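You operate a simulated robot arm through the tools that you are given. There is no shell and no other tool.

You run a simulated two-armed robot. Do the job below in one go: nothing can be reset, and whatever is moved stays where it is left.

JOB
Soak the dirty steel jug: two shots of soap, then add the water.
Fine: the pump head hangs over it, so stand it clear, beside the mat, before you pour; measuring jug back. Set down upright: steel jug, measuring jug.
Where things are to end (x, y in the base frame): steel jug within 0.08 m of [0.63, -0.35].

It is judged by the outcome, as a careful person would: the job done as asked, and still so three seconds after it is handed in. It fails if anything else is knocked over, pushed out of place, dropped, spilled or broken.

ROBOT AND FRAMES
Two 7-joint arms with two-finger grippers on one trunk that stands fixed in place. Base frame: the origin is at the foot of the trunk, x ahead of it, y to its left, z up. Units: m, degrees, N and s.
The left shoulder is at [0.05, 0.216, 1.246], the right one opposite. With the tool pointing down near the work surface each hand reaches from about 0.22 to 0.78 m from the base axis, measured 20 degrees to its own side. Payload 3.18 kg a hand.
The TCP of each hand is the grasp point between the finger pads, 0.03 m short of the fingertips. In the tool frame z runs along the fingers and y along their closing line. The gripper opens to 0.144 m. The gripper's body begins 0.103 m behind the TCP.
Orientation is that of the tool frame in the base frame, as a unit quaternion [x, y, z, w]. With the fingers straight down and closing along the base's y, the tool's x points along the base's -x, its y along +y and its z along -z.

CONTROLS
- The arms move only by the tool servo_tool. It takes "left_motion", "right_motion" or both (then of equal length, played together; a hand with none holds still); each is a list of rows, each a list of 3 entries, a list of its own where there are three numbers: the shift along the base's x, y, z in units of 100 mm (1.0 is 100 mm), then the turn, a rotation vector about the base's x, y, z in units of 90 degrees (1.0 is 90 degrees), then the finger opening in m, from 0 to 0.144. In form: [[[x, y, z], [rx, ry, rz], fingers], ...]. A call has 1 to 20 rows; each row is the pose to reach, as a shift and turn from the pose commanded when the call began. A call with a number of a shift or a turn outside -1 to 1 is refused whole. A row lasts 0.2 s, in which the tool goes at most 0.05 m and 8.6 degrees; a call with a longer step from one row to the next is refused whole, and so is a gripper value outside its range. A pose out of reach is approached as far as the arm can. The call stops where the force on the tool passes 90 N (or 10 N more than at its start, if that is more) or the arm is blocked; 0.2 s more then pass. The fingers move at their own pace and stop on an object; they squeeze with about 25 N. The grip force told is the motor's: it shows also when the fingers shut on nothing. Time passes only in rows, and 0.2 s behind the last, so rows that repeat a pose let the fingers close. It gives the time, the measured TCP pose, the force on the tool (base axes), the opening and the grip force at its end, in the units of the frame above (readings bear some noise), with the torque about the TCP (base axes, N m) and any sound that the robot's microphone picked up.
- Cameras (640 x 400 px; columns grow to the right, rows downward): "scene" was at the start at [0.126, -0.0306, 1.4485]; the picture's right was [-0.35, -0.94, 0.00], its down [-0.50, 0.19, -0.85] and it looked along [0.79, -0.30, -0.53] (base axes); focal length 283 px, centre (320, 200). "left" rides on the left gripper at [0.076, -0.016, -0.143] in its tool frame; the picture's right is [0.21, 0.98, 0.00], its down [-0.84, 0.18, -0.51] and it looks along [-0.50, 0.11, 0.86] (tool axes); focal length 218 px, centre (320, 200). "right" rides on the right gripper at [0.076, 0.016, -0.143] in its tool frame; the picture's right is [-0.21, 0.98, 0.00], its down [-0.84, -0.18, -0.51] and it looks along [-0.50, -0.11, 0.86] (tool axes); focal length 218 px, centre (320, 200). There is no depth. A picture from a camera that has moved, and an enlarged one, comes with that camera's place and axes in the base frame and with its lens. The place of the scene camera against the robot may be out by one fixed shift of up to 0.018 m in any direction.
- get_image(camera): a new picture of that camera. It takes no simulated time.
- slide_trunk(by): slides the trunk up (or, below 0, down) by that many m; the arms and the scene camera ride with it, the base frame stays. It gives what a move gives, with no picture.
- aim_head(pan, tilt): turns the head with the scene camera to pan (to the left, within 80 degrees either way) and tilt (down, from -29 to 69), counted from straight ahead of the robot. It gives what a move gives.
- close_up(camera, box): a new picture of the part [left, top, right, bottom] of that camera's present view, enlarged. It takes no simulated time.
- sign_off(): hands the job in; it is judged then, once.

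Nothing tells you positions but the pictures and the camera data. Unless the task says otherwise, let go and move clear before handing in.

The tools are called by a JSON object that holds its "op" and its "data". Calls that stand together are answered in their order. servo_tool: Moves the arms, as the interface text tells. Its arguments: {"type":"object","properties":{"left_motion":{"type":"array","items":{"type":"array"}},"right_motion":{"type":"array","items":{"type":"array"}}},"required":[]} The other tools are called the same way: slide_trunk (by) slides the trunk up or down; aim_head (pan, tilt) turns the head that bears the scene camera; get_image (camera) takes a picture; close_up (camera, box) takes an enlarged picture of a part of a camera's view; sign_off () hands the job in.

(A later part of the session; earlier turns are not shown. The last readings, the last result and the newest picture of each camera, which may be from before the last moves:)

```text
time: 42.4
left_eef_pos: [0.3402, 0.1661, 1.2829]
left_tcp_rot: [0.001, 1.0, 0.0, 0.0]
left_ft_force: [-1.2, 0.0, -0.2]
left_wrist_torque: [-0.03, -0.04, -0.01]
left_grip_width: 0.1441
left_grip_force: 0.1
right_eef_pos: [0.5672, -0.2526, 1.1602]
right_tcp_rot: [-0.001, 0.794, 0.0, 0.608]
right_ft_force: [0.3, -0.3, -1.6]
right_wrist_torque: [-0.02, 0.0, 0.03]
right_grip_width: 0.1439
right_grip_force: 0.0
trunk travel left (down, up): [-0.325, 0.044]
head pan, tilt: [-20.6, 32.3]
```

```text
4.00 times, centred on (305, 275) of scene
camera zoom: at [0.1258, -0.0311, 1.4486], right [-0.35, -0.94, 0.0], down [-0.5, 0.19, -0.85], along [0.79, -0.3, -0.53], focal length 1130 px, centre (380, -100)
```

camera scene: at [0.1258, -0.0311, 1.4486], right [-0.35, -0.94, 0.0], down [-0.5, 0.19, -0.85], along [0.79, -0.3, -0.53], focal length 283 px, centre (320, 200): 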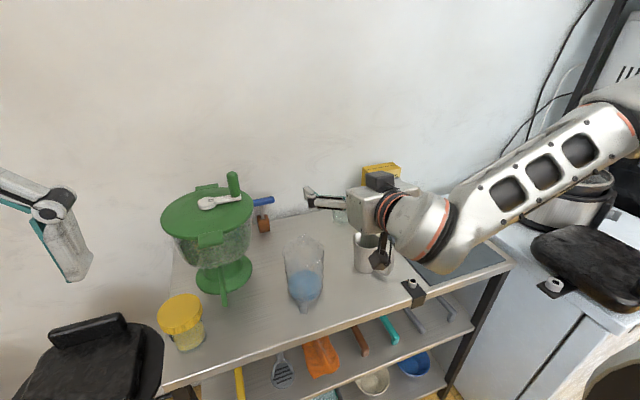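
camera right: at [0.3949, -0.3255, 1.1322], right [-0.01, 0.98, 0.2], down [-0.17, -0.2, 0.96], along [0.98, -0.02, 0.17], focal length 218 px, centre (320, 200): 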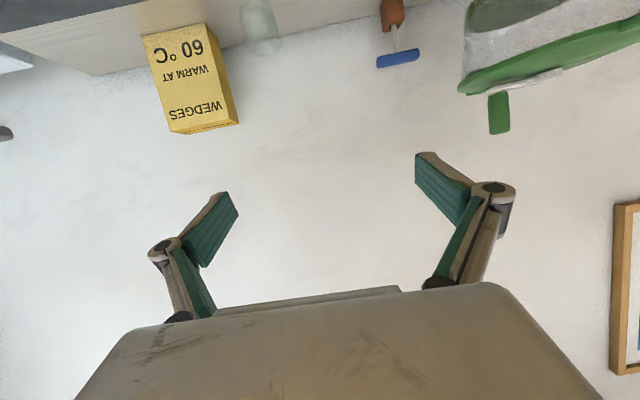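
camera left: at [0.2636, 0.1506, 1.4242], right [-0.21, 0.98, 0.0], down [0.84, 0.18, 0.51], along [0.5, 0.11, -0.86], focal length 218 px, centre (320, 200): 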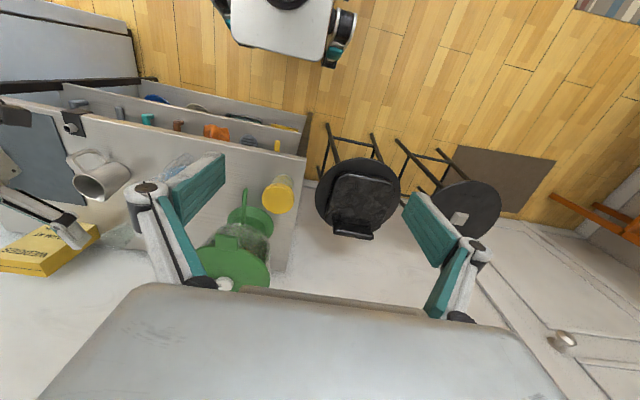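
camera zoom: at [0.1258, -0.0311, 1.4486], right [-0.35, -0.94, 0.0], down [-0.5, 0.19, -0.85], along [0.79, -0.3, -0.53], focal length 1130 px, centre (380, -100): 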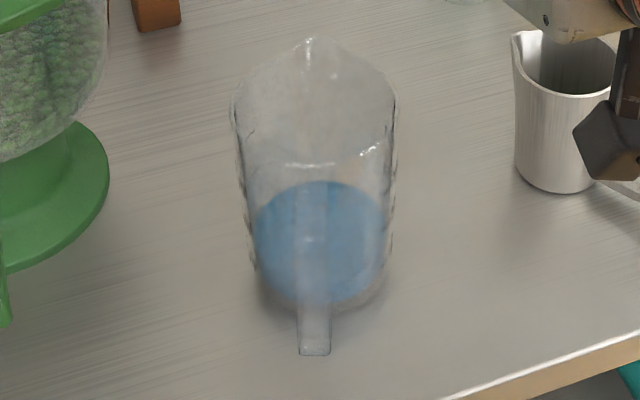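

{"op": "servo_tool", "data": {"left_motion": [[[0, 0, 0], [0, 0, 0], 0.07], [[0, 0, 0], [0, 0, 0], 0.0], [[0, 0, 0], [0, 0, 0], 0.0]]}}

{"op": "get_image", "data": {"camera": "left"}}

{"op": "close_up", "data": {"camera": "left", "box": [130, 130, 250, 250]}}

```text
time: 43.2
left_eef_pos: [0.3388, 0.1672, 1.2825]
left_tcp_rot: [0.0, 1.0, 0.0, 0.001]
left_ft_force: [-0.6, -0.6, 0.1]
left_wrist_torque: [-0.04, -0.02, 0.0]
left_grip_width: 0.0
left_grip_force: 24.6
right_eef_pos: [0.568, -0.2515, 1.1594]
right_tcp_rot: [-0.003, 0.794, 0.002, 0.608]
right_ft_force: [-0.1, -0.8, -0.2]
right_wrist_torque: [0.01, 0.01, 0.0]
right_grip_width: 0.144
right_grip_force: 0.1
trunk travel left (down, up): [-0.325, 0.044]
head pan, tilt: [-20.6, 32.3]
```

```text
taken
camera left: at [0.2638, 0.1509, 1.4241], right [-0.21, 0.98, 0.0], down [0.84, 0.18, 0.51], along [0.5, 0.11, -0.86], focal length 218 px, centre (320, 200)
```

left: 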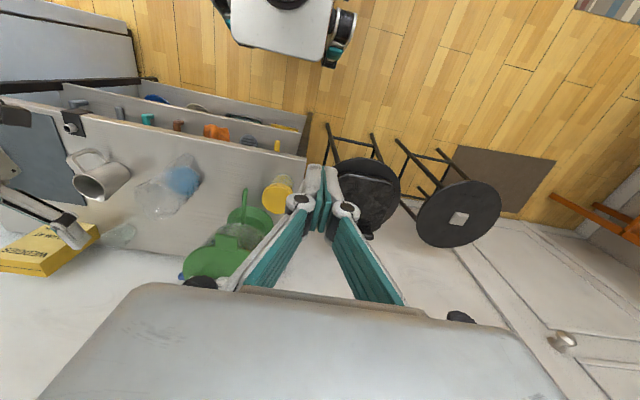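

```text
3.33 times, centred on (190, 190) of left
camera zoom: at [0.2638, 0.1509, 1.4241], right [-0.21, 0.98, 0.0], down [0.84, 0.18, 0.51], along [0.5, 0.11, -0.86], focal length 728 px, centre (753, 233)
```

zoom: 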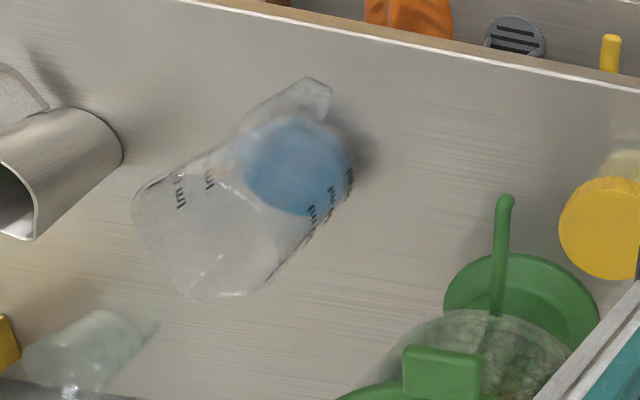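

{"op": "close_up", "data": {"camera": "left", "box": [145, 140, 215, 225]}}

{"op": "close_up", "data": {"camera": "scene", "box": [275, 230, 335, 270]}}

{"op": "close_up", "data": {"camera": "scene", "box": [275, 270, 335, 320]}}

```text
4.71 times, centred on (180, 182) of left
camera zoom: at [0.2638, 0.1509, 1.4241], right [-0.21, 0.98, 0.0], down [0.84, 0.18, 0.51], along [0.5, 0.11, -0.86], focal length 1027 px, centre (979, 282)
```

zoom: 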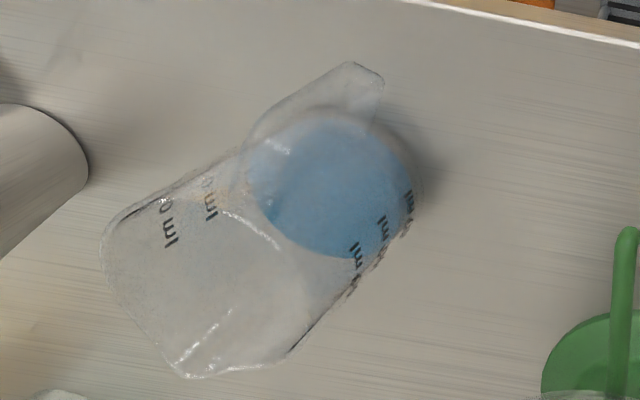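

```text
10.00 times, centred on (305, 250) of scene
camera zoom: at [0.1259, -0.0307, 1.4486], right [-0.35, -0.94, 0.0], down [-0.5, 0.19, -0.85], along [0.79, -0.3, -0.53], focal length 2826 px, centre (470, -300)
```

zoom: 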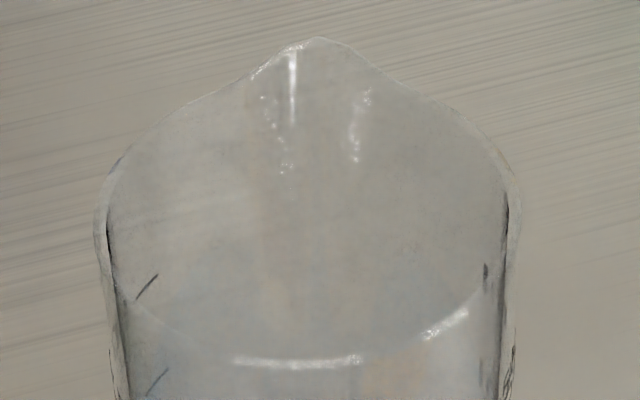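

```text
8.00 times, centred on (305, 295) of scene
camera zoom: at [0.1259, -0.0307, 1.4486], right [-0.35, -0.94, 0.0], down [-0.5, 0.19, -0.85], along [0.79, -0.3, -0.53], focal length 2260 px, centre (440, -560)
```

zoom: 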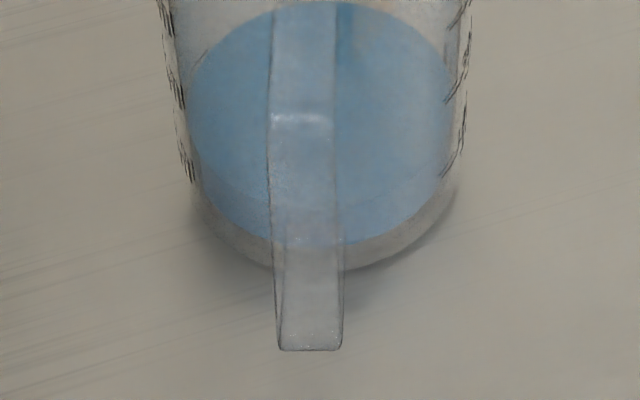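

I now put the measuring jug's axis at about (0.600, -0.171), radius 0.043–0.049, rim z ≈ 0.985, with its handle toward azimuth 160° and spout toward -20°. I'll bring the open hand above it, pointing forward and 10° right so the handle falls between the fingers.

{"op": "servo_tool", "data": {"right_motion": [[[0.05, 0.15, 0.0], [0, 0, -0.03], 0.144], [[0.1, 0.35, 0.0], [0, 0, -0.06], 0.144], [[0.15, 0.55, 0.0], [0, 0, -0.09], 0.144], [[0.2, 0.75, 0.0], [0, 0, -0.111], 0.144], [[0.22, 0.83, 0.0], [0, 0, -0.111], 0.144], [[0.22, 0.83, 0.0], [0, 0, -0.111], 0.144]]}}

{"op": "get_image", "data": {"camera": "scene"}}

{"op": "close_up", "data": {"camera": "left", "box": [100, 100, 260, 250]}}

```text
time: 44.6
left_eef_pos: [0.3397, 0.1671, 1.2822]
left_tcp_rot: [-0.001, 1.0, 0.0, 0.0]
left_ft_force: [-0.7, 0.2, -0.4]
left_wrist_torque: [-0.02, -0.02, -0.01]
left_grip_width: 0.0001
left_grip_force: 25.3
right_eef_pos: [0.5879, -0.1943, 1.1658]
right_tcp_rot: [0.066, 0.791, -0.051, 0.606]
right_ft_force: [0.0, 0.4, 0.0]
right_wrist_torque: [0.02, 0.04, -0.02]
right_grip_width: 0.144
right_grip_force: 0.0
right hand out of reach, approached as far as the arm can: row 4, 5, 6
trunk travel left (down, up): [-0.325, 0.044]
head pan, tilt: [-20.6, 32.3]
```

```text
taken
camera scene: at [0.1257, -0.0307, 1.4486], right [-0.35, -0.94, 0.0], down [-0.5, 0.19, -0.85], along [0.79, -0.3, -0.53], focal length 283 px, centre (320, 200)
```

scene: 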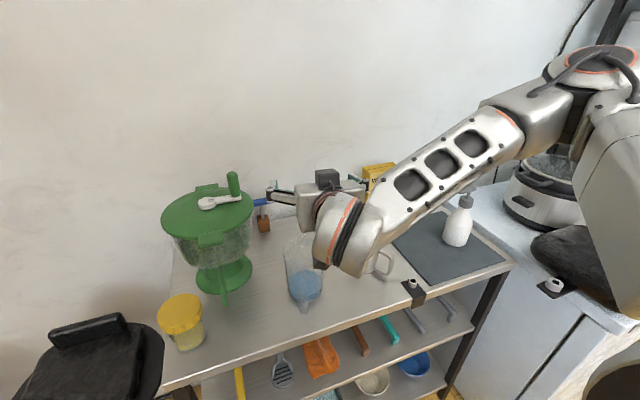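

```text
2.67 times, centred on (180, 175) of left
camera zoom: at [0.2636, 0.1509, 1.4241], right [-0.21, 0.98, 0.0], down [0.84, 0.18, 0.51], along [0.5, 0.11, -0.86], focal length 582 px, centre (693, 267)
```

zoom: 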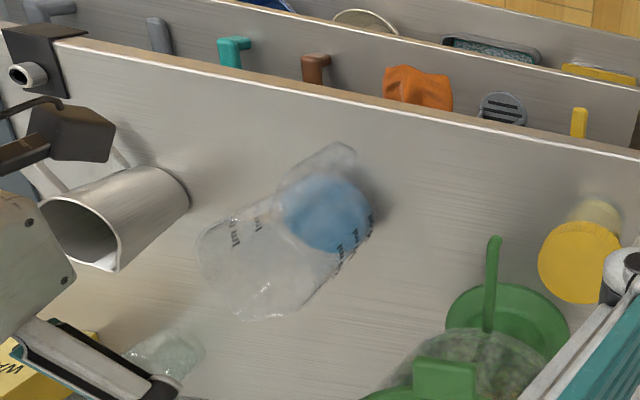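

The orientation was reached, but at this height y stopped at -0.194. I'll lower a little while still above the rim and try the last 2.5 cm there.

{"op": "servo_tool", "data": {"right_motion": [[[0.0, 0.0, -0.25], [0, 0, 0], 0.144], [[0.0, 0.0, -0.5], [0, 0, 0], 0.144], [[0.0, 0.0, -0.75], [0, 0, 0], 0.144], [[0.0, 0.0, -0.75], [0, 0, 0], 0.144]]}}

{"op": "servo_tool", "data": {"right_motion": [[[0.0, 0.1, 0.0], [0, 0, 0], 0.144], [[0.02, 0.25, 0.0], [0, 0, 0], 0.144], [[0.02, 0.25, 0.0], [0, 0, 0], 0.144]]}}

{"op": "get_image", "data": {"camera": "scene"}}

{"op": "close_up", "data": {"camera": "left", "box": [100, 100, 260, 250]}}

```text
time: 45.6
left_eef_pos: [0.3404, 0.168, 1.2823]
left_tcp_rot: [0.0, 1.0, 0.0, -0.001]
left_ft_force: [0.0, 0.4, 0.5]
left_wrist_torque: [0.01, 0.02, 0.0]
left_grip_width: 0.0
left_grip_force: 25.0
right_eef_pos: [0.5866, -0.2217, 1.1109]
right_tcp_rot: [0.066, 0.791, -0.05, 0.606]
right_ft_force: [0.7, 0.2, -0.5]
right_wrist_torque: [0.0, 0.0, 0.03]
right_grip_width: 0.1439
right_grip_force: 0.0
right hand out of reach, approached as far as the arm can: row 1, 2, 3, 4
trunk travel left (down, up): [-0.325, 0.044]
head pan, tilt: [-20.6, 32.3]
```

```text
time: 46.4
left_eef_pos: [0.3395, 0.1676, 1.2814]
left_tcp_rot: [0.0, 1.0, -0.001, 0.0]
left_ft_force: [0.1, 0.5, -1.0]
left_wrist_torque: [0.0, 0.02, -0.02]
left_grip_width: 0.0
left_grip_force: 24.9
right_eef_pos: [0.5897, -0.216, 1.1209]
right_tcp_rot: [0.066, 0.791, -0.051, 0.606]
right_ft_force: [-0.6, -1.1, -0.2]
right_wrist_torque: [0.01, 0.02, 0.01]
right_grip_width: 0.1441
right_grip_force: 0.1
right hand out of reach, approached as far as the arm can: row 1, 2, 3
trunk travel left (down, up): [-0.325, 0.044]
head pan, tilt: [-20.6, 32.3]
```

```text
taken
camera scene: at [0.1259, -0.0306, 1.4486], right [-0.35, -0.94, 0.0], down [-0.5, 0.19, -0.85], along [0.79, -0.3, -0.53], focal length 283 px, centre (320, 200)
```

scene: 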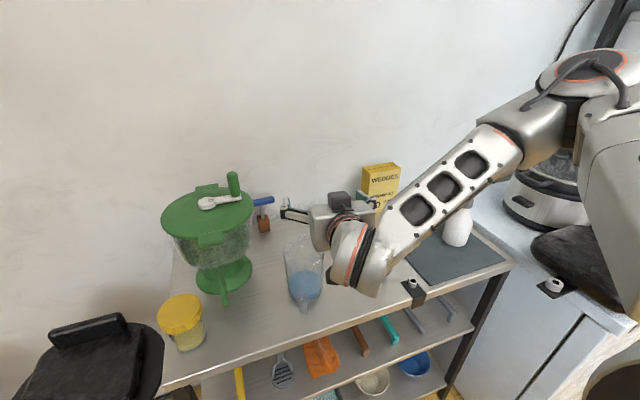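

```text
2.67 times, centred on (180, 175) of left
camera zoom: at [0.2638, 0.151, 1.4241], right [-0.21, 0.98, 0.0], down [0.84, 0.18, 0.51], along [0.5, 0.11, -0.86], focal length 582 px, centre (693, 267)
```

zoom: 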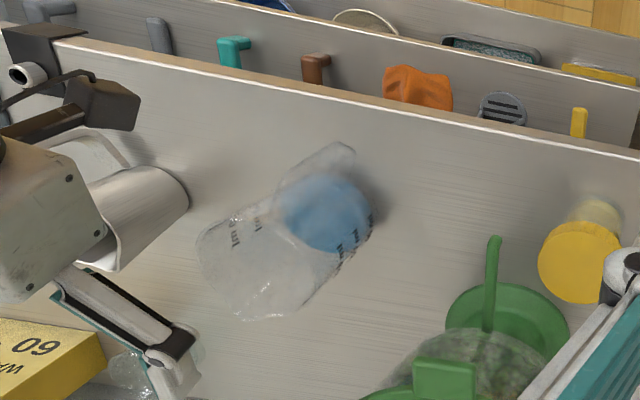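

With the trunk this high, the forward-pointing hand can't get low enough at y ≈ -0.17. The reach improves when the hand is higher relative to the shoulder, so I'll find a good pose up high and then lower the trunk.

{"op": "servo_tool", "data": {"right_motion": [[[0.0, 0.0, 0.3], [0, 0, 0.03], 0.144], [[0.0, 0.0, 0.6], [0, 0, 0.06], 0.144], [[0.0, 0.0, 0.9], [0, 0, 0.06], 0.144], [[0.0, 0.0, 1.0], [0, 0, 0.06], 0.144]]}}

{"op": "servo_tool", "data": {"right_motion": [[[0.0, 0.1, 0.2], [0, 0, 0.0], 0.144], [[0.0, 0.2, 0.4], [0, 0, 0.0], 0.144], [[0.0, 0.35, 0.4], [0, 0, 0.0], 0.144], [[0.0, 0.45, 0.4], [0, 0, 0.0], 0.144], [[0.0, 0.45, 0.4], [0, 0, 0.0], 0.144]]}}

{"op": "get_image", "data": {"camera": "scene"}}

```text
time: 47.4
left_eef_pos: [0.3414, 0.1665, 1.2823]
left_tcp_rot: [0.0, 1.0, 0.0, 0.001]
left_ft_force: [0.7, -0.5, -0.5]
left_wrist_torque: [0.0, 0.03, 0.04]
left_grip_width: 0.0002
left_grip_force: 24.9
right_eef_pos: [0.5891, -0.2152, 1.222]
right_tcp_rot: [0.029, 0.793, -0.023, 0.608]
right_ft_force: [0.4, 0.9, -0.3]
right_wrist_torque: [0.01, 0.04, -0.03]
right_grip_width: 0.1439
right_grip_force: 0.1
trunk travel left (down, up): [-0.325, 0.044]
head pan, tilt: [-20.6, 32.3]
```

```text
time: 48.6
left_eef_pos: [0.3409, 0.1678, 1.2812]
left_tcp_rot: [0.0, 1.0, 0.0, 0.0]
left_ft_force: [0.3, 0.4, 0.7]
left_wrist_torque: [0.01, -0.01, 0.01]
left_grip_width: 0.0001
left_grip_force: 24.8
right_eef_pos: [0.5911, -0.1709, 1.2637]
right_tcp_rot: [0.029, 0.794, -0.023, 0.607]
right_ft_force: [0.2, -0.1, -0.6]
right_wrist_torque: [0.0, 0.02, 0.01]
right_grip_width: 0.1438
right_grip_force: 0.1
trunk travel left (down, up): [-0.325, 0.044]
head pan, tilt: [-20.6, 32.3]
```

```text
taken
camera scene: at [0.1261, -0.0304, 1.4486], right [-0.35, -0.94, 0.0], down [-0.5, 0.19, -0.85], along [0.79, -0.3, -0.53], focal length 283 px, centre (320, 200)
```

scene: 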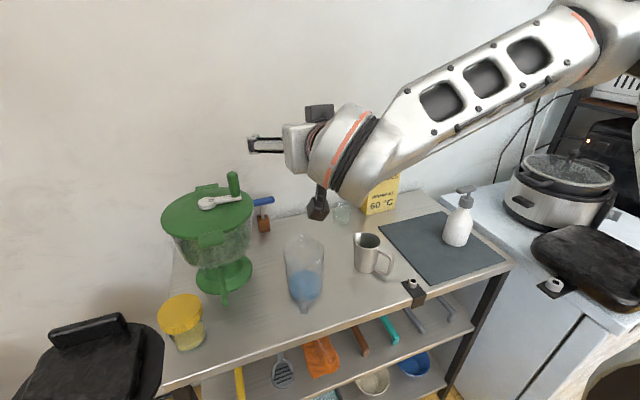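

The hand sits at (0.591, -0.171, 1.264), pointing forward directly over the measuring jug and well inside its reach. I'll lower the trunk in stages so the hand comes straight down around the jug.

{"op": "slide_trunk", "data": {"by": -0.15}}

{"op": "get_image", "data": {"camera": "scene"}}

{"op": "get_image", "data": {"camera": "left"}}

```text
time: 50.4
left_eef_pos: [0.3399, 0.1669, 1.1281]
left_tcp_rot: [0.001, 1.0, 0.0, 0.001]
left_ft_force: [-0.7, 0.0, 0.3]
left_wrist_torque: [0.02, -0.02, 0.04]
left_grip_width: 0.0
left_grip_force: 24.9
right_eef_pos: [0.5901, -0.1704, 1.1152]
right_tcp_rot: [0.03, 0.792, -0.023, 0.609]
right_ft_force: [-1.4, 0.7, 1.3]
right_wrist_torque: [0.01, 0.01, -0.01]
right_grip_width: 0.1441
right_grip_force: 0.0
trunk travel left (down, up): [-0.175, 0.194]
head pan, tilt: [-20.6, 32.3]
```

```text
taken
camera scene: at [0.2023, -0.0306, 1.2932], right [-0.35, -0.94, 0.0], down [-0.5, 0.19, -0.85], along [0.79, -0.3, -0.53], focal length 283 px, centre (320, 200)
```

scene: 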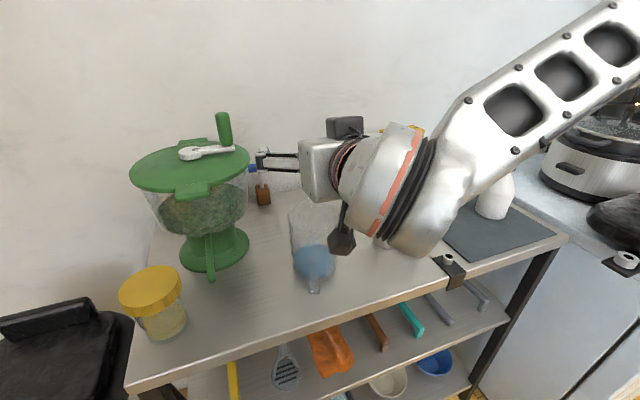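

```text
taken
camera left: at [0.2634, 0.1507, 1.2717], right [-0.21, 0.98, 0.0], down [0.84, 0.18, 0.51], along [0.5, 0.11, -0.86], focal length 218 px, centre (320, 200)
```

left: 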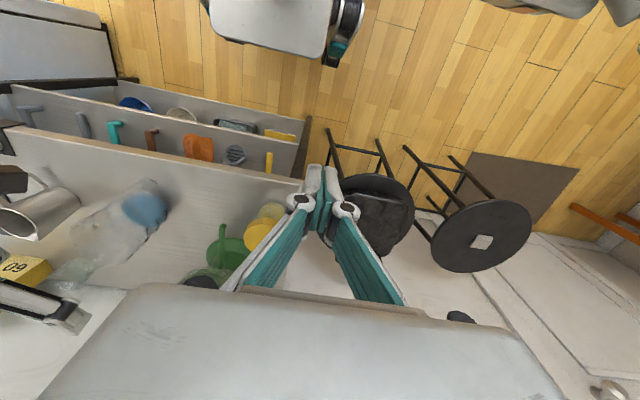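

The hand followed straight down to z = 1.115. I'll lower a bit more, staying just above the rim, then check the alignment closely.

{"op": "slide_trunk", "data": {"by": -0.08}}

{"op": "get_image", "data": {"camera": "scene"}}

{"op": "get_image", "data": {"camera": "left"}}

{"op": "get_image", "data": {"camera": "right"}}

```text
time: 51.5
left_eef_pos: [0.3397, 0.167, 1.0514]
left_tcp_rot: [0.0, 1.0, 0.0, 0.003]
left_ft_force: [-0.6, -0.3, -0.6]
left_wrist_torque: [0.01, -0.08, -0.01]
left_grip_width: 0.0001
left_grip_force: 24.7
right_eef_pos: [0.6144, -0.1698, 0.9611]
right_tcp_rot: [0.028, 0.836, -0.026, 0.547]
right_ft_force: [-0.8, 1.0, 0.6]
right_wrist_torque: [0.0, 0.06, -0.03]
right_grip_width: 0.1439
right_grip_force: 0.0
trunk travel left (down, up): [-0.095, 0.274]
head pan, tilt: [-20.6, 32.3]
```

```text
taken
camera scene: at [0.2877, -0.0307, 1.198], right [-0.35, -0.94, 0.0], down [-0.5, 0.19, -0.85], along [0.79, -0.3, -0.53], focal length 283 px, centre (320, 200)
```

scene: 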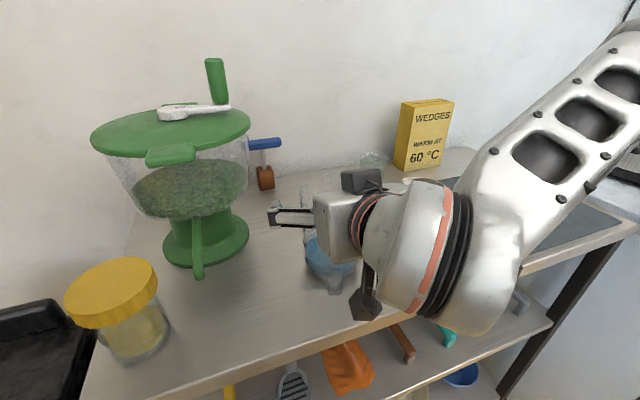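

```text
taken
camera left: at [0.2626, 0.1507, 1.1922], right [-0.21, 0.98, 0.0], down [0.84, 0.18, 0.51], along [0.5, 0.11, -0.86], focal length 218 px, centre (320, 200)
```

left: 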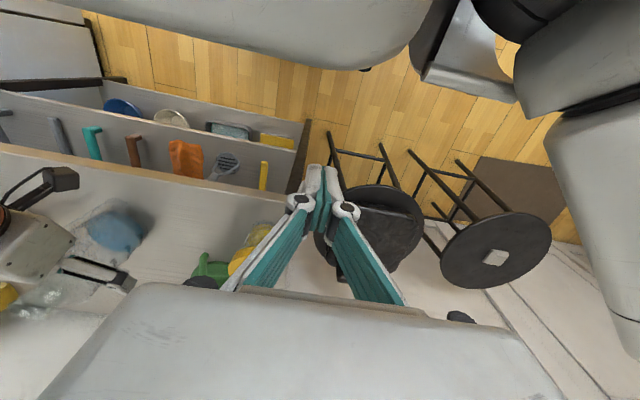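

```text
taken
camera right: at [0.4566, -0.1406, 0.9482], right [0.16, 0.97, 0.18], down [-0.14, -0.16, 0.98], along [0.98, -0.18, 0.11], focal length 218 px, centre (320, 200)
```

right: 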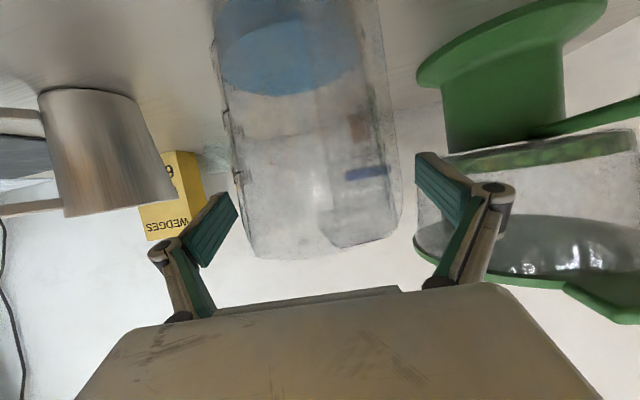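

The trunk leans as it lowers, so the hand came down further than planned: it is at (0.614, -0.170, 0.961) and already straddling the jug without contact (forces near zero). I'll back it off in x so the palm clears the handle, before anything else.

{"op": "servo_tool", "data": {"right_motion": [[[-0.08, 0.0, 0.0], [0, 0, 0], 0.144], [[-0.16, 0.0, 0.0], [0, 0, 0], 0.144], [[-0.24, 0.0, 0.0], [0, 0, 0], 0.144], [[-0.24, 0.0, 0.0], [0, 0, 0], 0.144]]}}

{"op": "get_image", "data": {"camera": "right"}}

{"op": "close_up", "data": {"camera": "scene", "box": [240, 160, 440, 330]}}

{"op": "close_up", "data": {"camera": "left", "box": [0, 150, 200, 330]}}

```text
time: 52.5
left_eef_pos: [0.3413, 0.166, 1.0483]
left_tcp_rot: [0.0, 1.0, -0.001, 0.0]
left_ft_force: [0.1, 0.6, -0.7]
left_wrist_torque: [0.01, -0.01, -0.03]
left_grip_width: 0.0003
left_grip_force: 25.1
right_eef_pos: [0.6118, -0.163, 0.9611]
right_tcp_rot: [0.03, 0.837, -0.028, 0.545]
right_ft_force: [0.1, -0.5, 0.5]
right_wrist_torque: [0.02, 0.01, -0.02]
right_grip_width: 0.1442
right_grip_force: 0.1
right hand out of reach, approached as far as the arm can: row 1, 2, 3, 4
trunk travel left (down, up): [-0.095, 0.274]
head pan, tilt: [-20.6, 32.3]
```

```text
taken
camera right: at [0.4529, -0.1337, 0.949], right [0.16, 0.97, 0.18], down [-0.13, -0.16, 0.98], along [0.98, -0.18, 0.11], focal length 218 px, centre (320, 200)
```

right: 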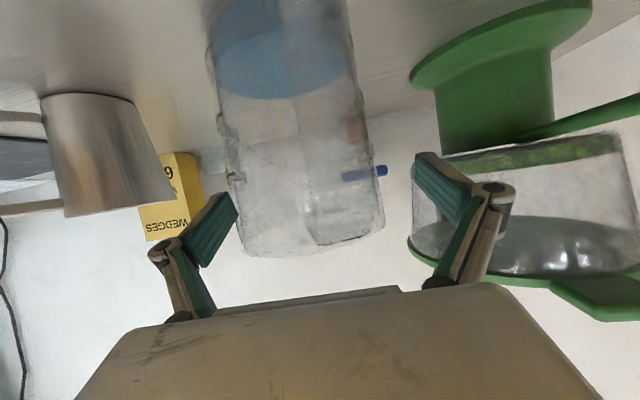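

```text
2.35 times, centred on (340, 245) of scene
camera zoom: at [0.2896, -0.0307, 1.197], right [-0.35, -0.94, 0.0], down [-0.5, 0.19, -0.85], along [0.79, -0.3, -0.53], focal length 665 px, centre (273, 94)
```

zoom: 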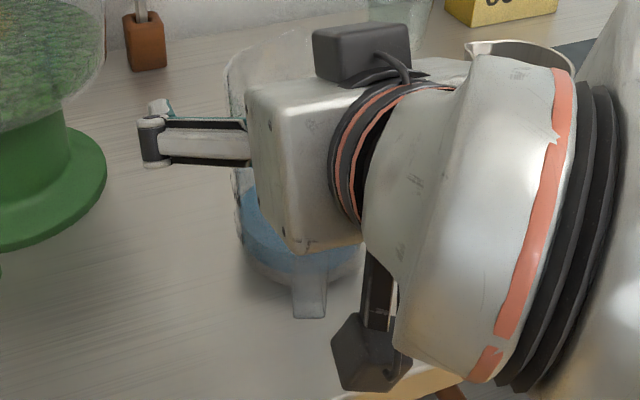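

```text
2.22 times, centred on (100, 240) of left
camera zoom: at [0.2652, 0.1506, 1.1909], right [-0.21, 0.98, 0.0], down [0.84, 0.18, 0.51], along [0.5, 0.11, -0.86], focal length 485 px, centre (809, 111)
```

zoom: 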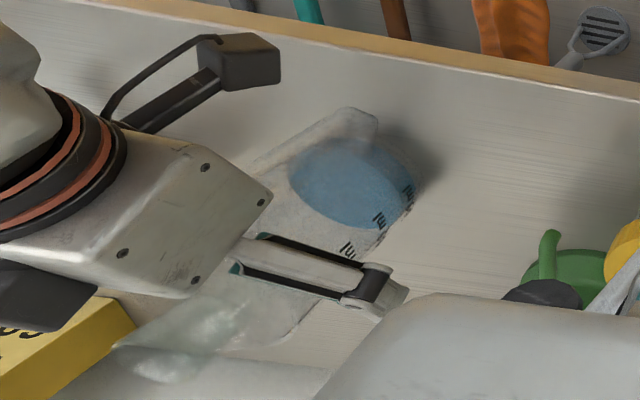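

The lowered trunk leans forward, which leaves this forward-pointing grasp cramped, and it would hold the jug too near its rim. I'll retreat upward and use a top-down grasp around the body instead, pouring by pitching the hand up. First straight up, clear of the jug.

{"op": "servo_tool", "data": {"right_motion": [[[0.0, -0.04, 0.15], [0, 0, 0], 0.144], [[0.0, -0.06, 0.3], [0, 0, 0], 0.144], [[0.0, -0.06, 0.5], [0, 0, 0], 0.144], [[0.0, -0.06, 0.7], [0, 0, 0], 0.144], [[0.0, -0.06, 0.9], [0, 0, 0], 0.144]]}}

{"op": "get_image", "data": {"camera": "scene"}}

{"op": "get_image", "data": {"camera": "left"}}

```text
time: 53.7
left_eef_pos: [0.3401, 0.1675, 1.0487]
left_tcp_rot: [0.0, 1.0, 0.0, 0.0]
left_ft_force: [-0.5, 0.4, 0.4]
left_wrist_torque: [0.0, -0.04, 0.0]
left_grip_width: 0.0003
left_grip_force: 24.9
right_eef_pos: [0.6108, -0.1688, 1.0533]
right_tcp_rot: [0.028, 0.837, -0.026, 0.545]
right_ft_force: [-0.3, 0.3, -0.3]
right_wrist_torque: [-0.01, 0.01, 0.01]
right_grip_width: 0.144
right_grip_force: 0.1
trunk travel left (down, up): [-0.095, 0.274]
head pan, tilt: [-20.6, 32.3]
```

```text
taken
camera scene: at [0.2889, -0.0306, 1.1973], right [-0.35, -0.94, 0.0], down [-0.5, 0.19, -0.85], along [0.79, -0.3, -0.53], focal length 283 px, centre (320, 200)
```

scene: 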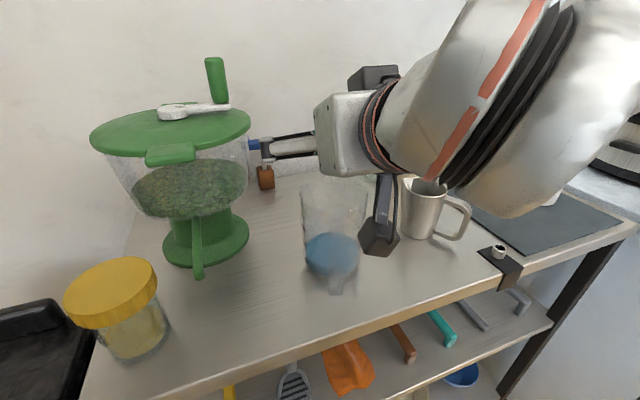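

```text
taken
camera left: at [0.2645, 0.1508, 1.1912], right [-0.21, 0.98, 0.0], down [0.84, 0.18, 0.51], along [0.5, 0.11, -0.86], focal length 218 px, centre (320, 200)
```

left: 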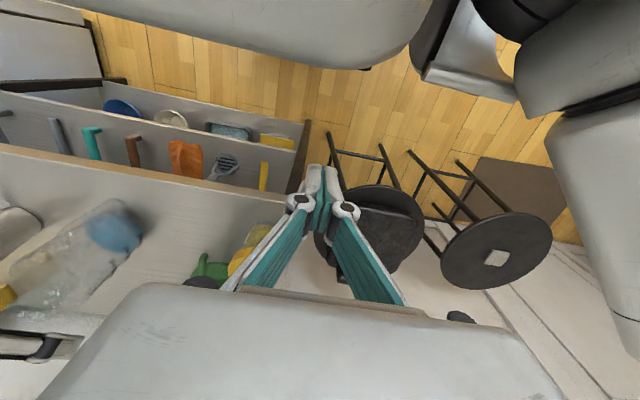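

The hand is clear above the rim and the measuring jug stands undisturbed. I'll raise the trunk back to its starting height.

{"op": "slide_trunk", "data": {"by": 0.1}}

{"op": "slide_trunk", "data": {"by": 0.13}}

{"op": "get_image", "data": {"camera": "scene"}}

```text
time: 55.0
left_eef_pos: [0.3419, 0.167, 1.1474]
left_tcp_rot: [0.001, 1.0, 0.0, -0.002]
left_ft_force: [-0.6, 0.5, -0.7]
left_wrist_torque: [-0.01, 0.06, -0.01]
left_grip_width: 0.0
left_grip_force: 24.8
right_eef_pos: [0.612, -0.1696, 1.1503]
right_tcp_rot: [0.028, 0.838, -0.026, 0.544]
right_ft_force: [0.4, -0.2, 1.0]
right_wrist_torque: [0.04, 0.0, -0.03]
right_grip_width: 0.1441
right_grip_force: 0.1
trunk travel left (down, up): [-0.195, 0.174]
head pan, tilt: [-20.6, 32.3]
```

```text
time: 56.6
left_eef_pos: [0.3411, 0.1666, 1.278]
left_tcp_rot: [0.0, 1.0, 0.0, -0.001]
left_ft_force: [0.5, -0.1, 0.9]
left_wrist_torque: [0.05, 0.0, 0.01]
left_grip_width: 0.0
left_grip_force: 25.2
right_eef_pos: [0.6106, -0.1689, 1.2802]
right_tcp_rot: [0.03, 0.838, -0.027, 0.544]
right_ft_force: [0.1, 0.5, 0.3]
right_wrist_torque: [-0.01, -0.02, 0.02]
right_grip_width: 0.1439
right_grip_force: 0.1
trunk travel left (down, up): [-0.325, 0.044]
head pan, tilt: [-20.6, 32.3]
```

```text
taken
camera scene: at [0.1262, -0.0306, 1.4484], right [-0.35, -0.94, 0.0], down [-0.5, 0.19, -0.85], along [0.79, -0.3, -0.53], focal length 283 px, centre (320, 200)
```

scene: 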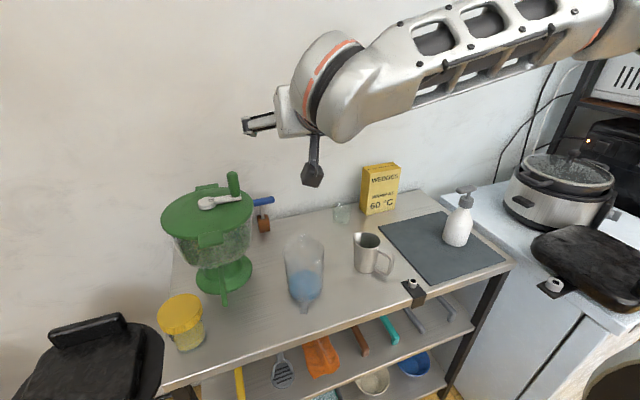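

The trunk is back up and everything is in place. Now I'll turn the right hand to point down and test the yaw needed for a top grasp of the measuring jug, in free air.

{"op": "servo_tool", "data": {"right_motion": [[[-0.03, -0.05, 0.0], [0.0057, 0.081, 0], 0.144], [[-0.06, -0.1, 0.0], [0.0114, 0.162, 0], 0.144], [[-0.1, -0.15, 0.0], [0.0171, 0.244, 0], 0.144], [[-0.13, -0.2, 0.0], [0.0228, 0.325, 0], 0.144], [[-0.16, -0.25, 0.0], [0.0285, 0.406, 0], 0.144], [[-0.2, -0.3, 0.0], [0.0342, 0.487, 0], 0.144], [[-0.23, -0.35, 0.0], [0.0399, 0.569, 0], 0.144], [[-0.26, -0.4, 0.0], [0.0456, 0.65, 0], 0.144], [[-0.3, -0.5, 0.0], [0.0513, 0.731, 0], 0.144], [[-0.3, -0.5, 0.0], [0.0513, 0.731, 0], 0.144]]}}

{"op": "servo_tool", "data": {"right_motion": [[[0, 0, 0], [0, 0, 0.09], 0.144], [[0, 0, 0], [0, 0, 0.18], 0.144], [[0, 0, 0], [0, 0, 0.27], 0.144], [[0, 0, 0], [0, 0, 0.36], 0.144], [[0, 0, 0], [0, 0, 0.45], 0.144], [[0, 0, 0], [0, 0, 0.54], 0.144], [[0, 0, 0], [0, 0, 0.63], 0.144], [[0, 0, 0], [0, 0, 0.72], 0.144], [[0, 0, 0], [0, 0, 0.81], 0.144], [[0, 0, 0], [0, 0, 0.9], 0.144], [[0, 0, 0], [0, 0, 0.99], 0.144]]}}

{"op": "get_image", "data": {"camera": "scene"}}

```text
time: 58.8
left_eef_pos: [0.339, 0.1677, 1.2797]
left_tcp_rot: [0.0, 1.0, 0.0, 0.001]
left_ft_force: [0.0, 0.3, 0.1]
left_wrist_torque: [-0.03, -0.08, 0.03]
left_grip_width: 0.0001
left_grip_force: 25.0
right_eef_pos: [0.5583, -0.2438, 1.2662]
right_tcp_rot: [0.03, 1.0, -0.004, 0.004]
right_ft_force: [-0.8, 0.2, -0.1]
right_wrist_torque: [-0.01, -0.05, -0.01]
right_grip_width: 0.1439
right_grip_force: 0.2
right hand out of reach, approached as far as the arm can: row 7, 8, 9, 10
trunk travel left (down, up): [-0.325, 0.044]
head pan, tilt: [-20.6, 32.3]
```

```text
time: 61.2
left_eef_pos: [0.3403, 0.167, 1.2799]
left_tcp_rot: [0.0, 1.0, 0.0, 0.0]
left_ft_force: [-0.1, -0.1, -0.3]
left_wrist_torque: [0.0, 0.03, -0.03]
left_grip_width: 0.0001
left_grip_force: 25.0
right_eef_pos: [0.5581, -0.2415, 1.2676]
right_tcp_rot: [-0.681, 0.732, -0.002, 0.005]
right_ft_force: [0.9, 0.5, 0.1]
right_wrist_torque: [0.01, -0.02, 0.0]
right_grip_width: 0.1442
right_grip_force: 0.1
trunk travel left (down, up): [-0.325, 0.044]
head pan, tilt: [-20.6, 32.3]
```

```text
taken
camera scene: at [0.1259, -0.0306, 1.4486], right [-0.35, -0.94, 0.0], down [-0.5, 0.19, -0.85], along [0.79, -0.3, -0.53], focal length 283 px, centre (320, 200)
```

scene: 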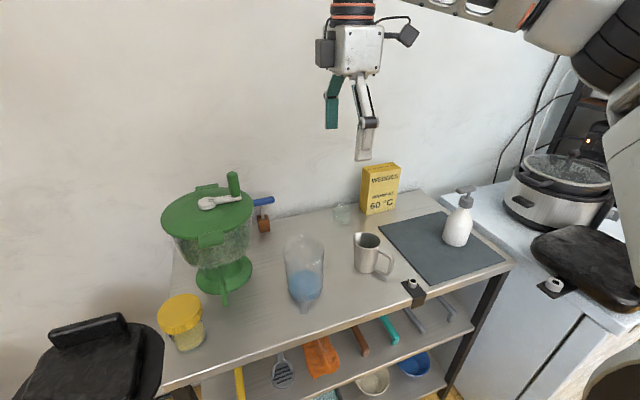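

Yaw 86° was no problem. I'll continue toward 160°.

{"op": "servo_tool", "data": {"right_motion": [[[0, 0, 0], [0, 0, 0.09], 0.144], [[0, 0, 0], [0, 0, 0.18], 0.144], [[0, 0, 0], [0, 0, 0.27], 0.144], [[0, 0, 0], [0, 0, 0.36], 0.144], [[0, 0, 0], [0, 0, 0.45], 0.144], [[0, 0, 0], [0, 0, 0.54], 0.144], [[0, 0, 0], [0, 0, 0.63], 0.144], [[0, 0, 0], [0, 0, 0.72], 0.144], [[0, 0, 0], [0, 0, 0.82], 0.144], [[0, 0, 0], [0, 0, 0.82], 0.144]]}}

{"op": "get_image", "data": {"camera": "scene"}}

{"op": "get_image", "data": {"camera": "right"}}

```text
refused: row 9 steps farther than a row can; nothing moved
```

```text
taken
camera scene: at [0.1259, -0.0306, 1.4486], right [-0.35, -0.94, 0.0], down [-0.5, 0.19, -0.85], along [0.79, -0.3, -0.53], focal length 283 px, centre (320, 200)
```

scene: 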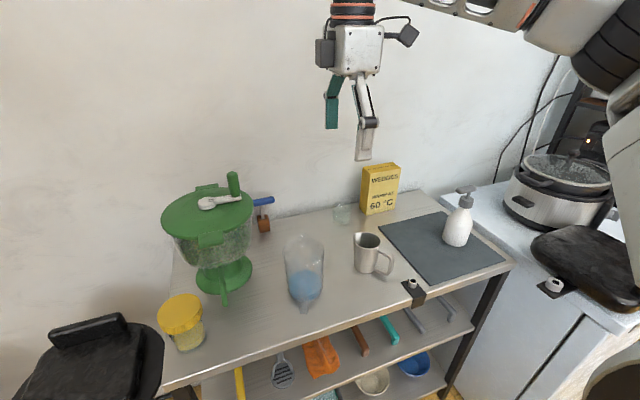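

```text
taken
camera right: at [0.5355, -0.3171, 1.4094], right [-0.96, 0.28, -0.01], down [0.24, 0.83, 0.51], along [0.15, 0.49, -0.86], focal length 218 px, centre (320, 200)
```

right: 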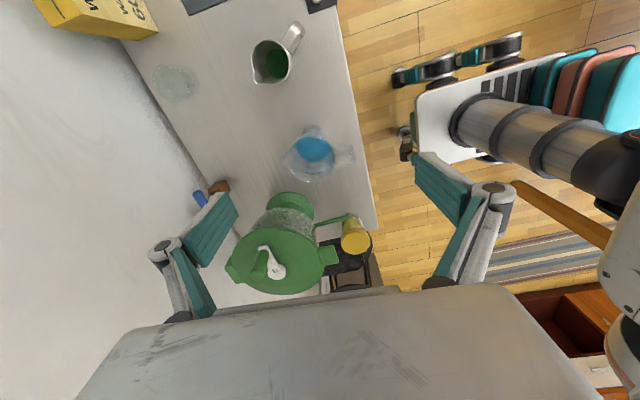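

One row was a hair too big. I'll resend with finer steps; this top view of the measuring jug is useful too.

{"op": "close_up", "data": {"camera": "right", "box": [240, 10, 380, 200]}}

{"op": "close_up", "data": {"camera": "right", "box": [275, 110, 365, 190]}}

{"op": "servo_tool", "data": {"right_motion": [[[0, 0, 0], [0, 0, 0.09], 0.144], [[0, 0, 0], [0, 0, 0.18], 0.144], [[0, 0, 0], [0, 0, 0.27], 0.144], [[0, 0, 0], [0, 0, 0.36], 0.144], [[0, 0, 0], [0, 0, 0.45], 0.144], [[0, 0, 0], [0, 0, 0.54], 0.144], [[0, 0, 0], [0, 0, 0.63], 0.144], [[0, 0, 0], [0, 0, 0.72], 0.144], [[0, 0, 0], [0, 0, 0.78], 0.144], [[0, 0, 0], [0, 0, 0.82], 0.144], [[0, 0, 0], [0, 0, 0.82], 0.144]]}}

{"op": "get_image", "data": {"camera": "scene"}}

{"op": "get_image", "data": {"camera": "right"}}

```text
2.11 times, centred on (310, 105) of right
camera zoom: at [0.5355, -0.3171, 1.4094], right [-0.96, 0.28, -0.01], down [0.24, 0.83, 0.51], along [0.15, 0.49, -0.86], focal length 460 px, centre (341, 400)
```

zoom: 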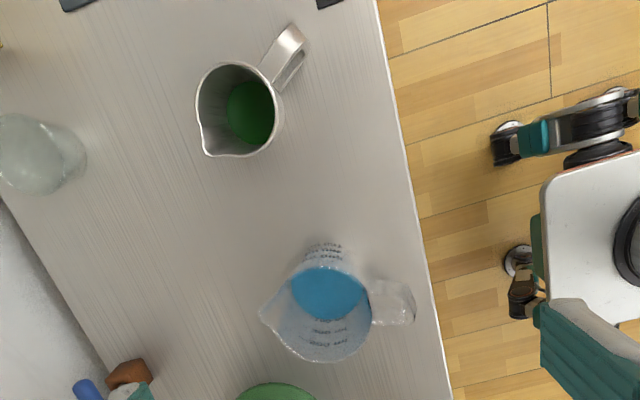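

```text
5.00 times, centred on (320, 150) of right
camera zoom: at [0.5355, -0.3171, 1.4094], right [-0.96, 0.28, -0.01], down [0.24, 0.83, 0.51], along [0.15, 0.49, -0.86], focal length 1091 px, centre (320, 450)
```

zoom: 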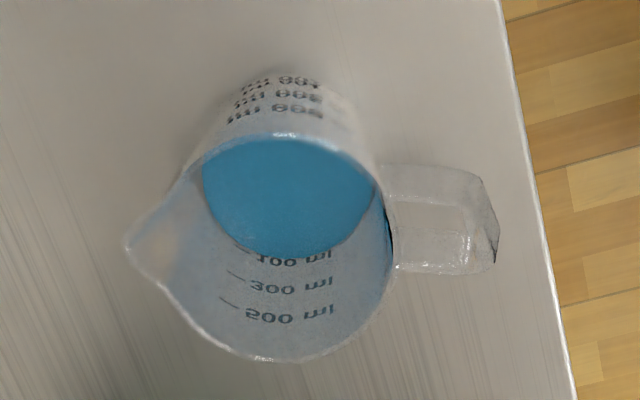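

```text
time: 63.6
left_eef_pos: [0.3411, 0.1669, 1.2784]
left_tcp_rot: [0.0, 1.0, 0.0, 0.0]
left_ft_force: [0.4, 0.4, -0.2]
left_wrist_torque: [-0.02, 0.0, -0.01]
left_grip_width: 0.0
left_grip_force: 25.0
right_eef_pos: [0.5583, -0.2418, 1.267]
right_tcp_rot: [0.984, -0.178, 0.003, -0.005]
right_ft_force: [0.1, 1.0, 0.6]
right_wrist_torque: [0.02, 0.03, -0.01]
right_grip_width: 0.144
right_grip_force: 0.0
trunk travel left (down, up): [-0.325, 0.044]
head pan, tilt: [-20.6, 32.3]
```

```text
taken
camera scene: at [0.126, -0.0306, 1.4486], right [-0.35, -0.94, 0.0], down [-0.5, 0.19, -0.85], along [0.79, -0.3, -0.53], focal length 283 px, centre (320, 200)
```

scene: 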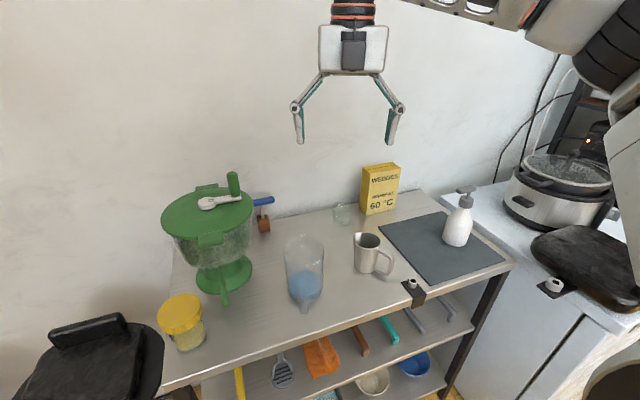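

```text
taken
camera right: at [0.6244, -0.2853, 1.4092], right [-0.54, -0.84, -0.01], down [-0.73, 0.46, 0.51], along [-0.42, 0.28, -0.86], focal length 218 px, centre (320, 200)
```

right: 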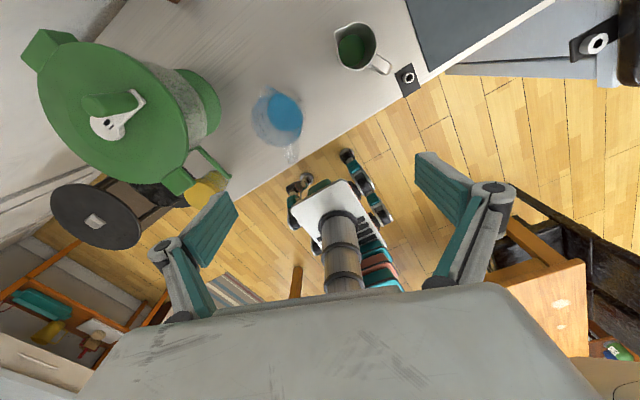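

Yaw 160° is reachable, so a top grasp works: the fingers go on the two sides of the jug, clear of handle and spout. The overhead view puts the measuring jug's axis at about (0.597, -0.171) with the spout toward -16°, and the steel jug at about (0.618, -0.355). I'll move above the measuring jug with yaw 164°.

{"op": "servo_tool", "data": {"right_motion": [[[0.13, 0.23, -0.1], [0, 0, 0.02], 0.13], [[0.26, 0.46, -0.3], [0, 0, 0.04], 0.13], [[0.39, 0.71, -0.6], [0, 0, 0.05], 0.13], [[0.39, 0.71, -0.8], [0, 0, 0.05], 0.13], [[0.39, 0.71, -0.8], [0, 0, 0.05], 0.13]]}}

{"op": "get_image", "data": {"camera": "scene"}}

{"op": "get_image", "data": {"camera": "right"}}

```text
time: 64.8
left_eef_pos: [0.3419, 0.1665, 1.2784]
left_tcp_rot: [0.0, 1.0, 0.0, 0.0]
left_ft_force: [1.0, 0.2, -0.3]
left_wrist_torque: [0.0, 0.05, 0.02]
left_grip_width: 0.0001
left_grip_force: 25.0
right_eef_pos: [0.5661, -0.2235, 1.2174]
right_tcp_rot: [0.99, -0.142, 0.0, -0.005]
right_ft_force: [0.8, 0.0, 0.5]
right_wrist_torque: [0.02, 0.04, -0.02]
right_grip_width: 0.1301
right_grip_force: 0.1
right hand out of reach, approached as far as the arm can: row 1, 2, 3, 4, 5
trunk travel left (down, up): [-0.325, 0.044]
head pan, tilt: [-20.6, 32.3]
```

```text
taken
camera scene: at [0.1274, -0.0306, 1.4484], right [-0.35, -0.94, 0.0], down [-0.5, 0.19, -0.84], along [0.79, -0.3, -0.54], focal length 283 px, centre (320, 200)
```

scene: 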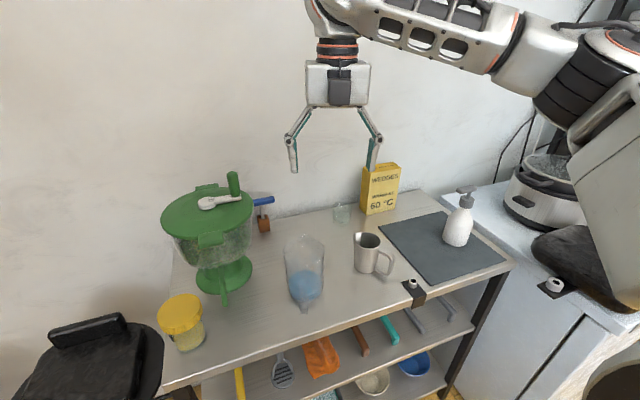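

```text
taken
camera right: at [0.636, -0.2613, 1.36], right [-0.48, -0.88, -0.01], down [-0.76, 0.4, 0.51], along [-0.45, 0.25, -0.86], focal length 218 px, centre (320, 200)
```

right: 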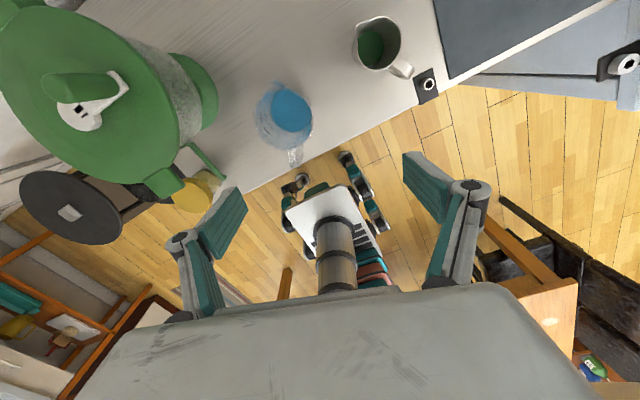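

The right arm stops short again with its elbow out to the side. I'll look at the left arm's posture and its surroundings, since it may suit this jug better.

{"op": "aim_head", "data": {"pan": 35, "tilt": 30}}

{"op": "get_image", "data": {"camera": "scene"}}

{"op": "aim_head", "data": {"pan": -50, "tilt": 30}}

{"op": "get_image", "data": {"camera": "scene"}}

```text
time: 66.1
left_eef_pos: [0.341, 0.1668, 1.2774]
left_tcp_rot: [0.0, 1.0, 0.0, 0.0]
left_ft_force: [0.4, 0.0, 0.8]
left_wrist_torque: [0.0, 0.0, -0.01]
left_grip_width: 0.0
left_grip_force: 24.9
right_eef_pos: [0.5654, -0.2224, 1.219]
right_tcp_rot: [0.99, -0.143, 0.0, -0.006]
right_ft_force: [-0.7, 0.0, -0.2]
right_wrist_torque: [0.0, 0.03, -0.04]
right_grip_width: 0.1298
right_grip_force: 0.0
trunk travel left (down, up): [-0.325, 0.044]
head pan, tilt: [35.0, 30.0]
```

```text
taken
camera scene: at [0.1165, 0.0527, 1.4521], right [0.57, -0.82, 0.0], down [-0.41, -0.29, -0.87], along [0.71, 0.5, -0.5], focal length 283 px, centre (320, 200)
```

scene: 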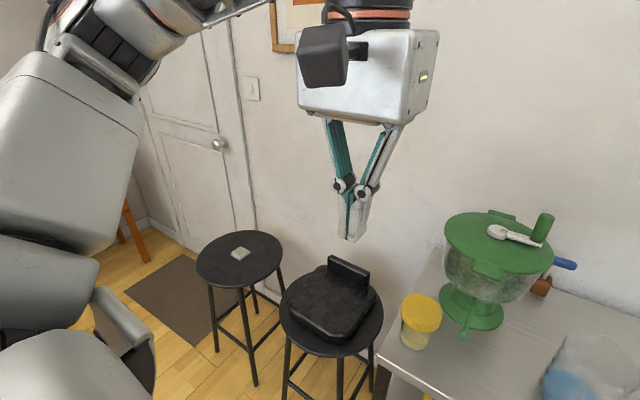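

```text
time: 67.7
left_eef_pos: [0.3399, 0.1677, 1.2791]
left_tcp_rot: [0.0, 1.0, 0.0, 0.0]
left_ft_force: [0.3, 0.9, -0.5]
left_wrist_torque: [0.01, -0.01, 0.0]
left_grip_width: 0.0
left_grip_force: 24.8
right_eef_pos: [0.5646, -0.2239, 1.2187]
right_tcp_rot: [0.99, -0.143, -0.001, -0.005]
right_ft_force: [-0.9, 0.0, -0.7]
right_wrist_torque: [-0.02, 0.03, 0.0]
right_grip_width: 0.1301
right_grip_force: 0.0
trunk travel left (down, up): [-0.325, 0.044]
head pan, tilt: [-50.0, 30.0]
```

```text
taken
camera scene: at [0.1004, -0.0684, 1.4521], right [-0.77, -0.64, 0.0], down [-0.32, 0.38, -0.87], along [0.56, -0.66, -0.5], focal length 283 px, centre (320, 200)
```

scene: 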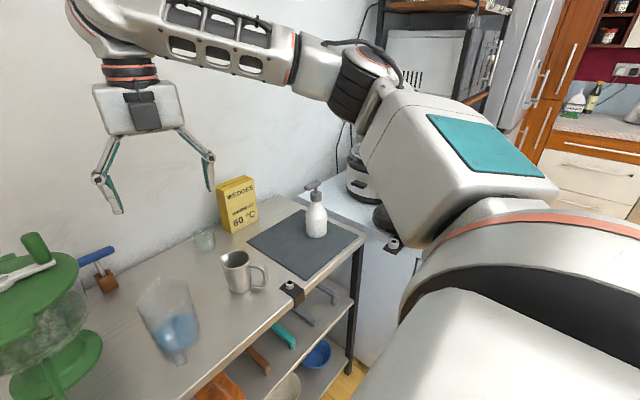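

The boundary seems to depend on height: the hand got further left as it came down. I'll go lower at this spot, still above the rim, and then try left again.

{"op": "servo_tool", "data": {"right_motion": [[[0.0, 0.0, -0.3], [0, 0, 0], 0.13], [[0.0, 0.0, -0.6], [0, 0, 0], 0.13], [[0.0, 0.0, -0.9], [0, 0, 0], 0.13], [[0.0, 0.0, -0.9], [0, 0, 0], 0.13]]}}

{"op": "servo_tool", "data": {"right_motion": [[[0.05, 0.1, 0.0], [0, 0, 0], 0.13], [[0.1, 0.2, 0.0], [0, 0, 0], 0.13], [[0.15, 0.3, 0.0], [0, 0, 0], 0.13], [[0.15, 0.3, 0.0], [0, 0, 0], 0.13]]}}

{"op": "get_image", "data": {"camera": "scene"}}

```text
time: 68.7
left_eef_pos: [0.3408, 0.167, 1.2787]
left_tcp_rot: [0.0, 1.0, 0.0, 0.0]
left_ft_force: [0.1, 1.0, 1.3]
left_wrist_torque: [-0.01, 0.01, 0.02]
left_grip_width: 0.0
left_grip_force: 24.8
right_eef_pos: [0.5631, -0.2247, 1.1307]
right_tcp_rot: [0.99, -0.14, 0.0, -0.005]
right_ft_force: [-1.5, 0.1, 0.3]
right_wrist_torque: [0.01, -0.08, 0.01]
right_grip_width: 0.1299
right_grip_force: 0.1
trunk travel left (down, up): [-0.325, 0.044]
head pan, tilt: [-50.0, 30.0]
```

```text
time: 69.7
left_eef_pos: [0.3401, 0.1671, 1.2791]
left_tcp_rot: [0.001, 1.0, 0.0, 0.0]
left_ft_force: [-0.3, 0.2, 0.9]
left_wrist_torque: [0.03, -0.02, 0.03]
left_grip_width: 0.0
left_grip_force: 24.9
right_eef_pos: [0.5696, -0.2067, 1.13]
right_tcp_rot: [0.99, -0.14, 0.001, -0.007]
right_ft_force: [-0.5, 0.2, -0.1]
right_wrist_torque: [-0.02, -0.02, -0.03]
right_grip_width: 0.13
right_grip_force: 0.1
right hand out of reach, approached as far as the arm can: row 2, 3, 4
trunk travel left (down, up): [-0.325, 0.044]
head pan, tilt: [-50.0, 30.0]
```

```text
taken
camera scene: at [0.1005, -0.0685, 1.4521], right [-0.77, -0.64, 0.0], down [-0.32, 0.38, -0.87], along [0.56, -0.66, -0.5], focal length 283 px, centre (320, 200)
```

scene: 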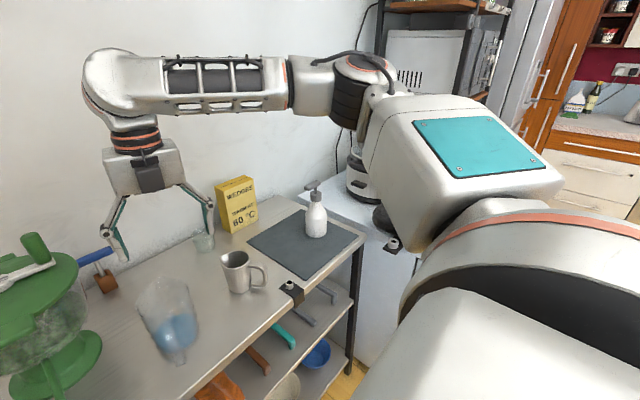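

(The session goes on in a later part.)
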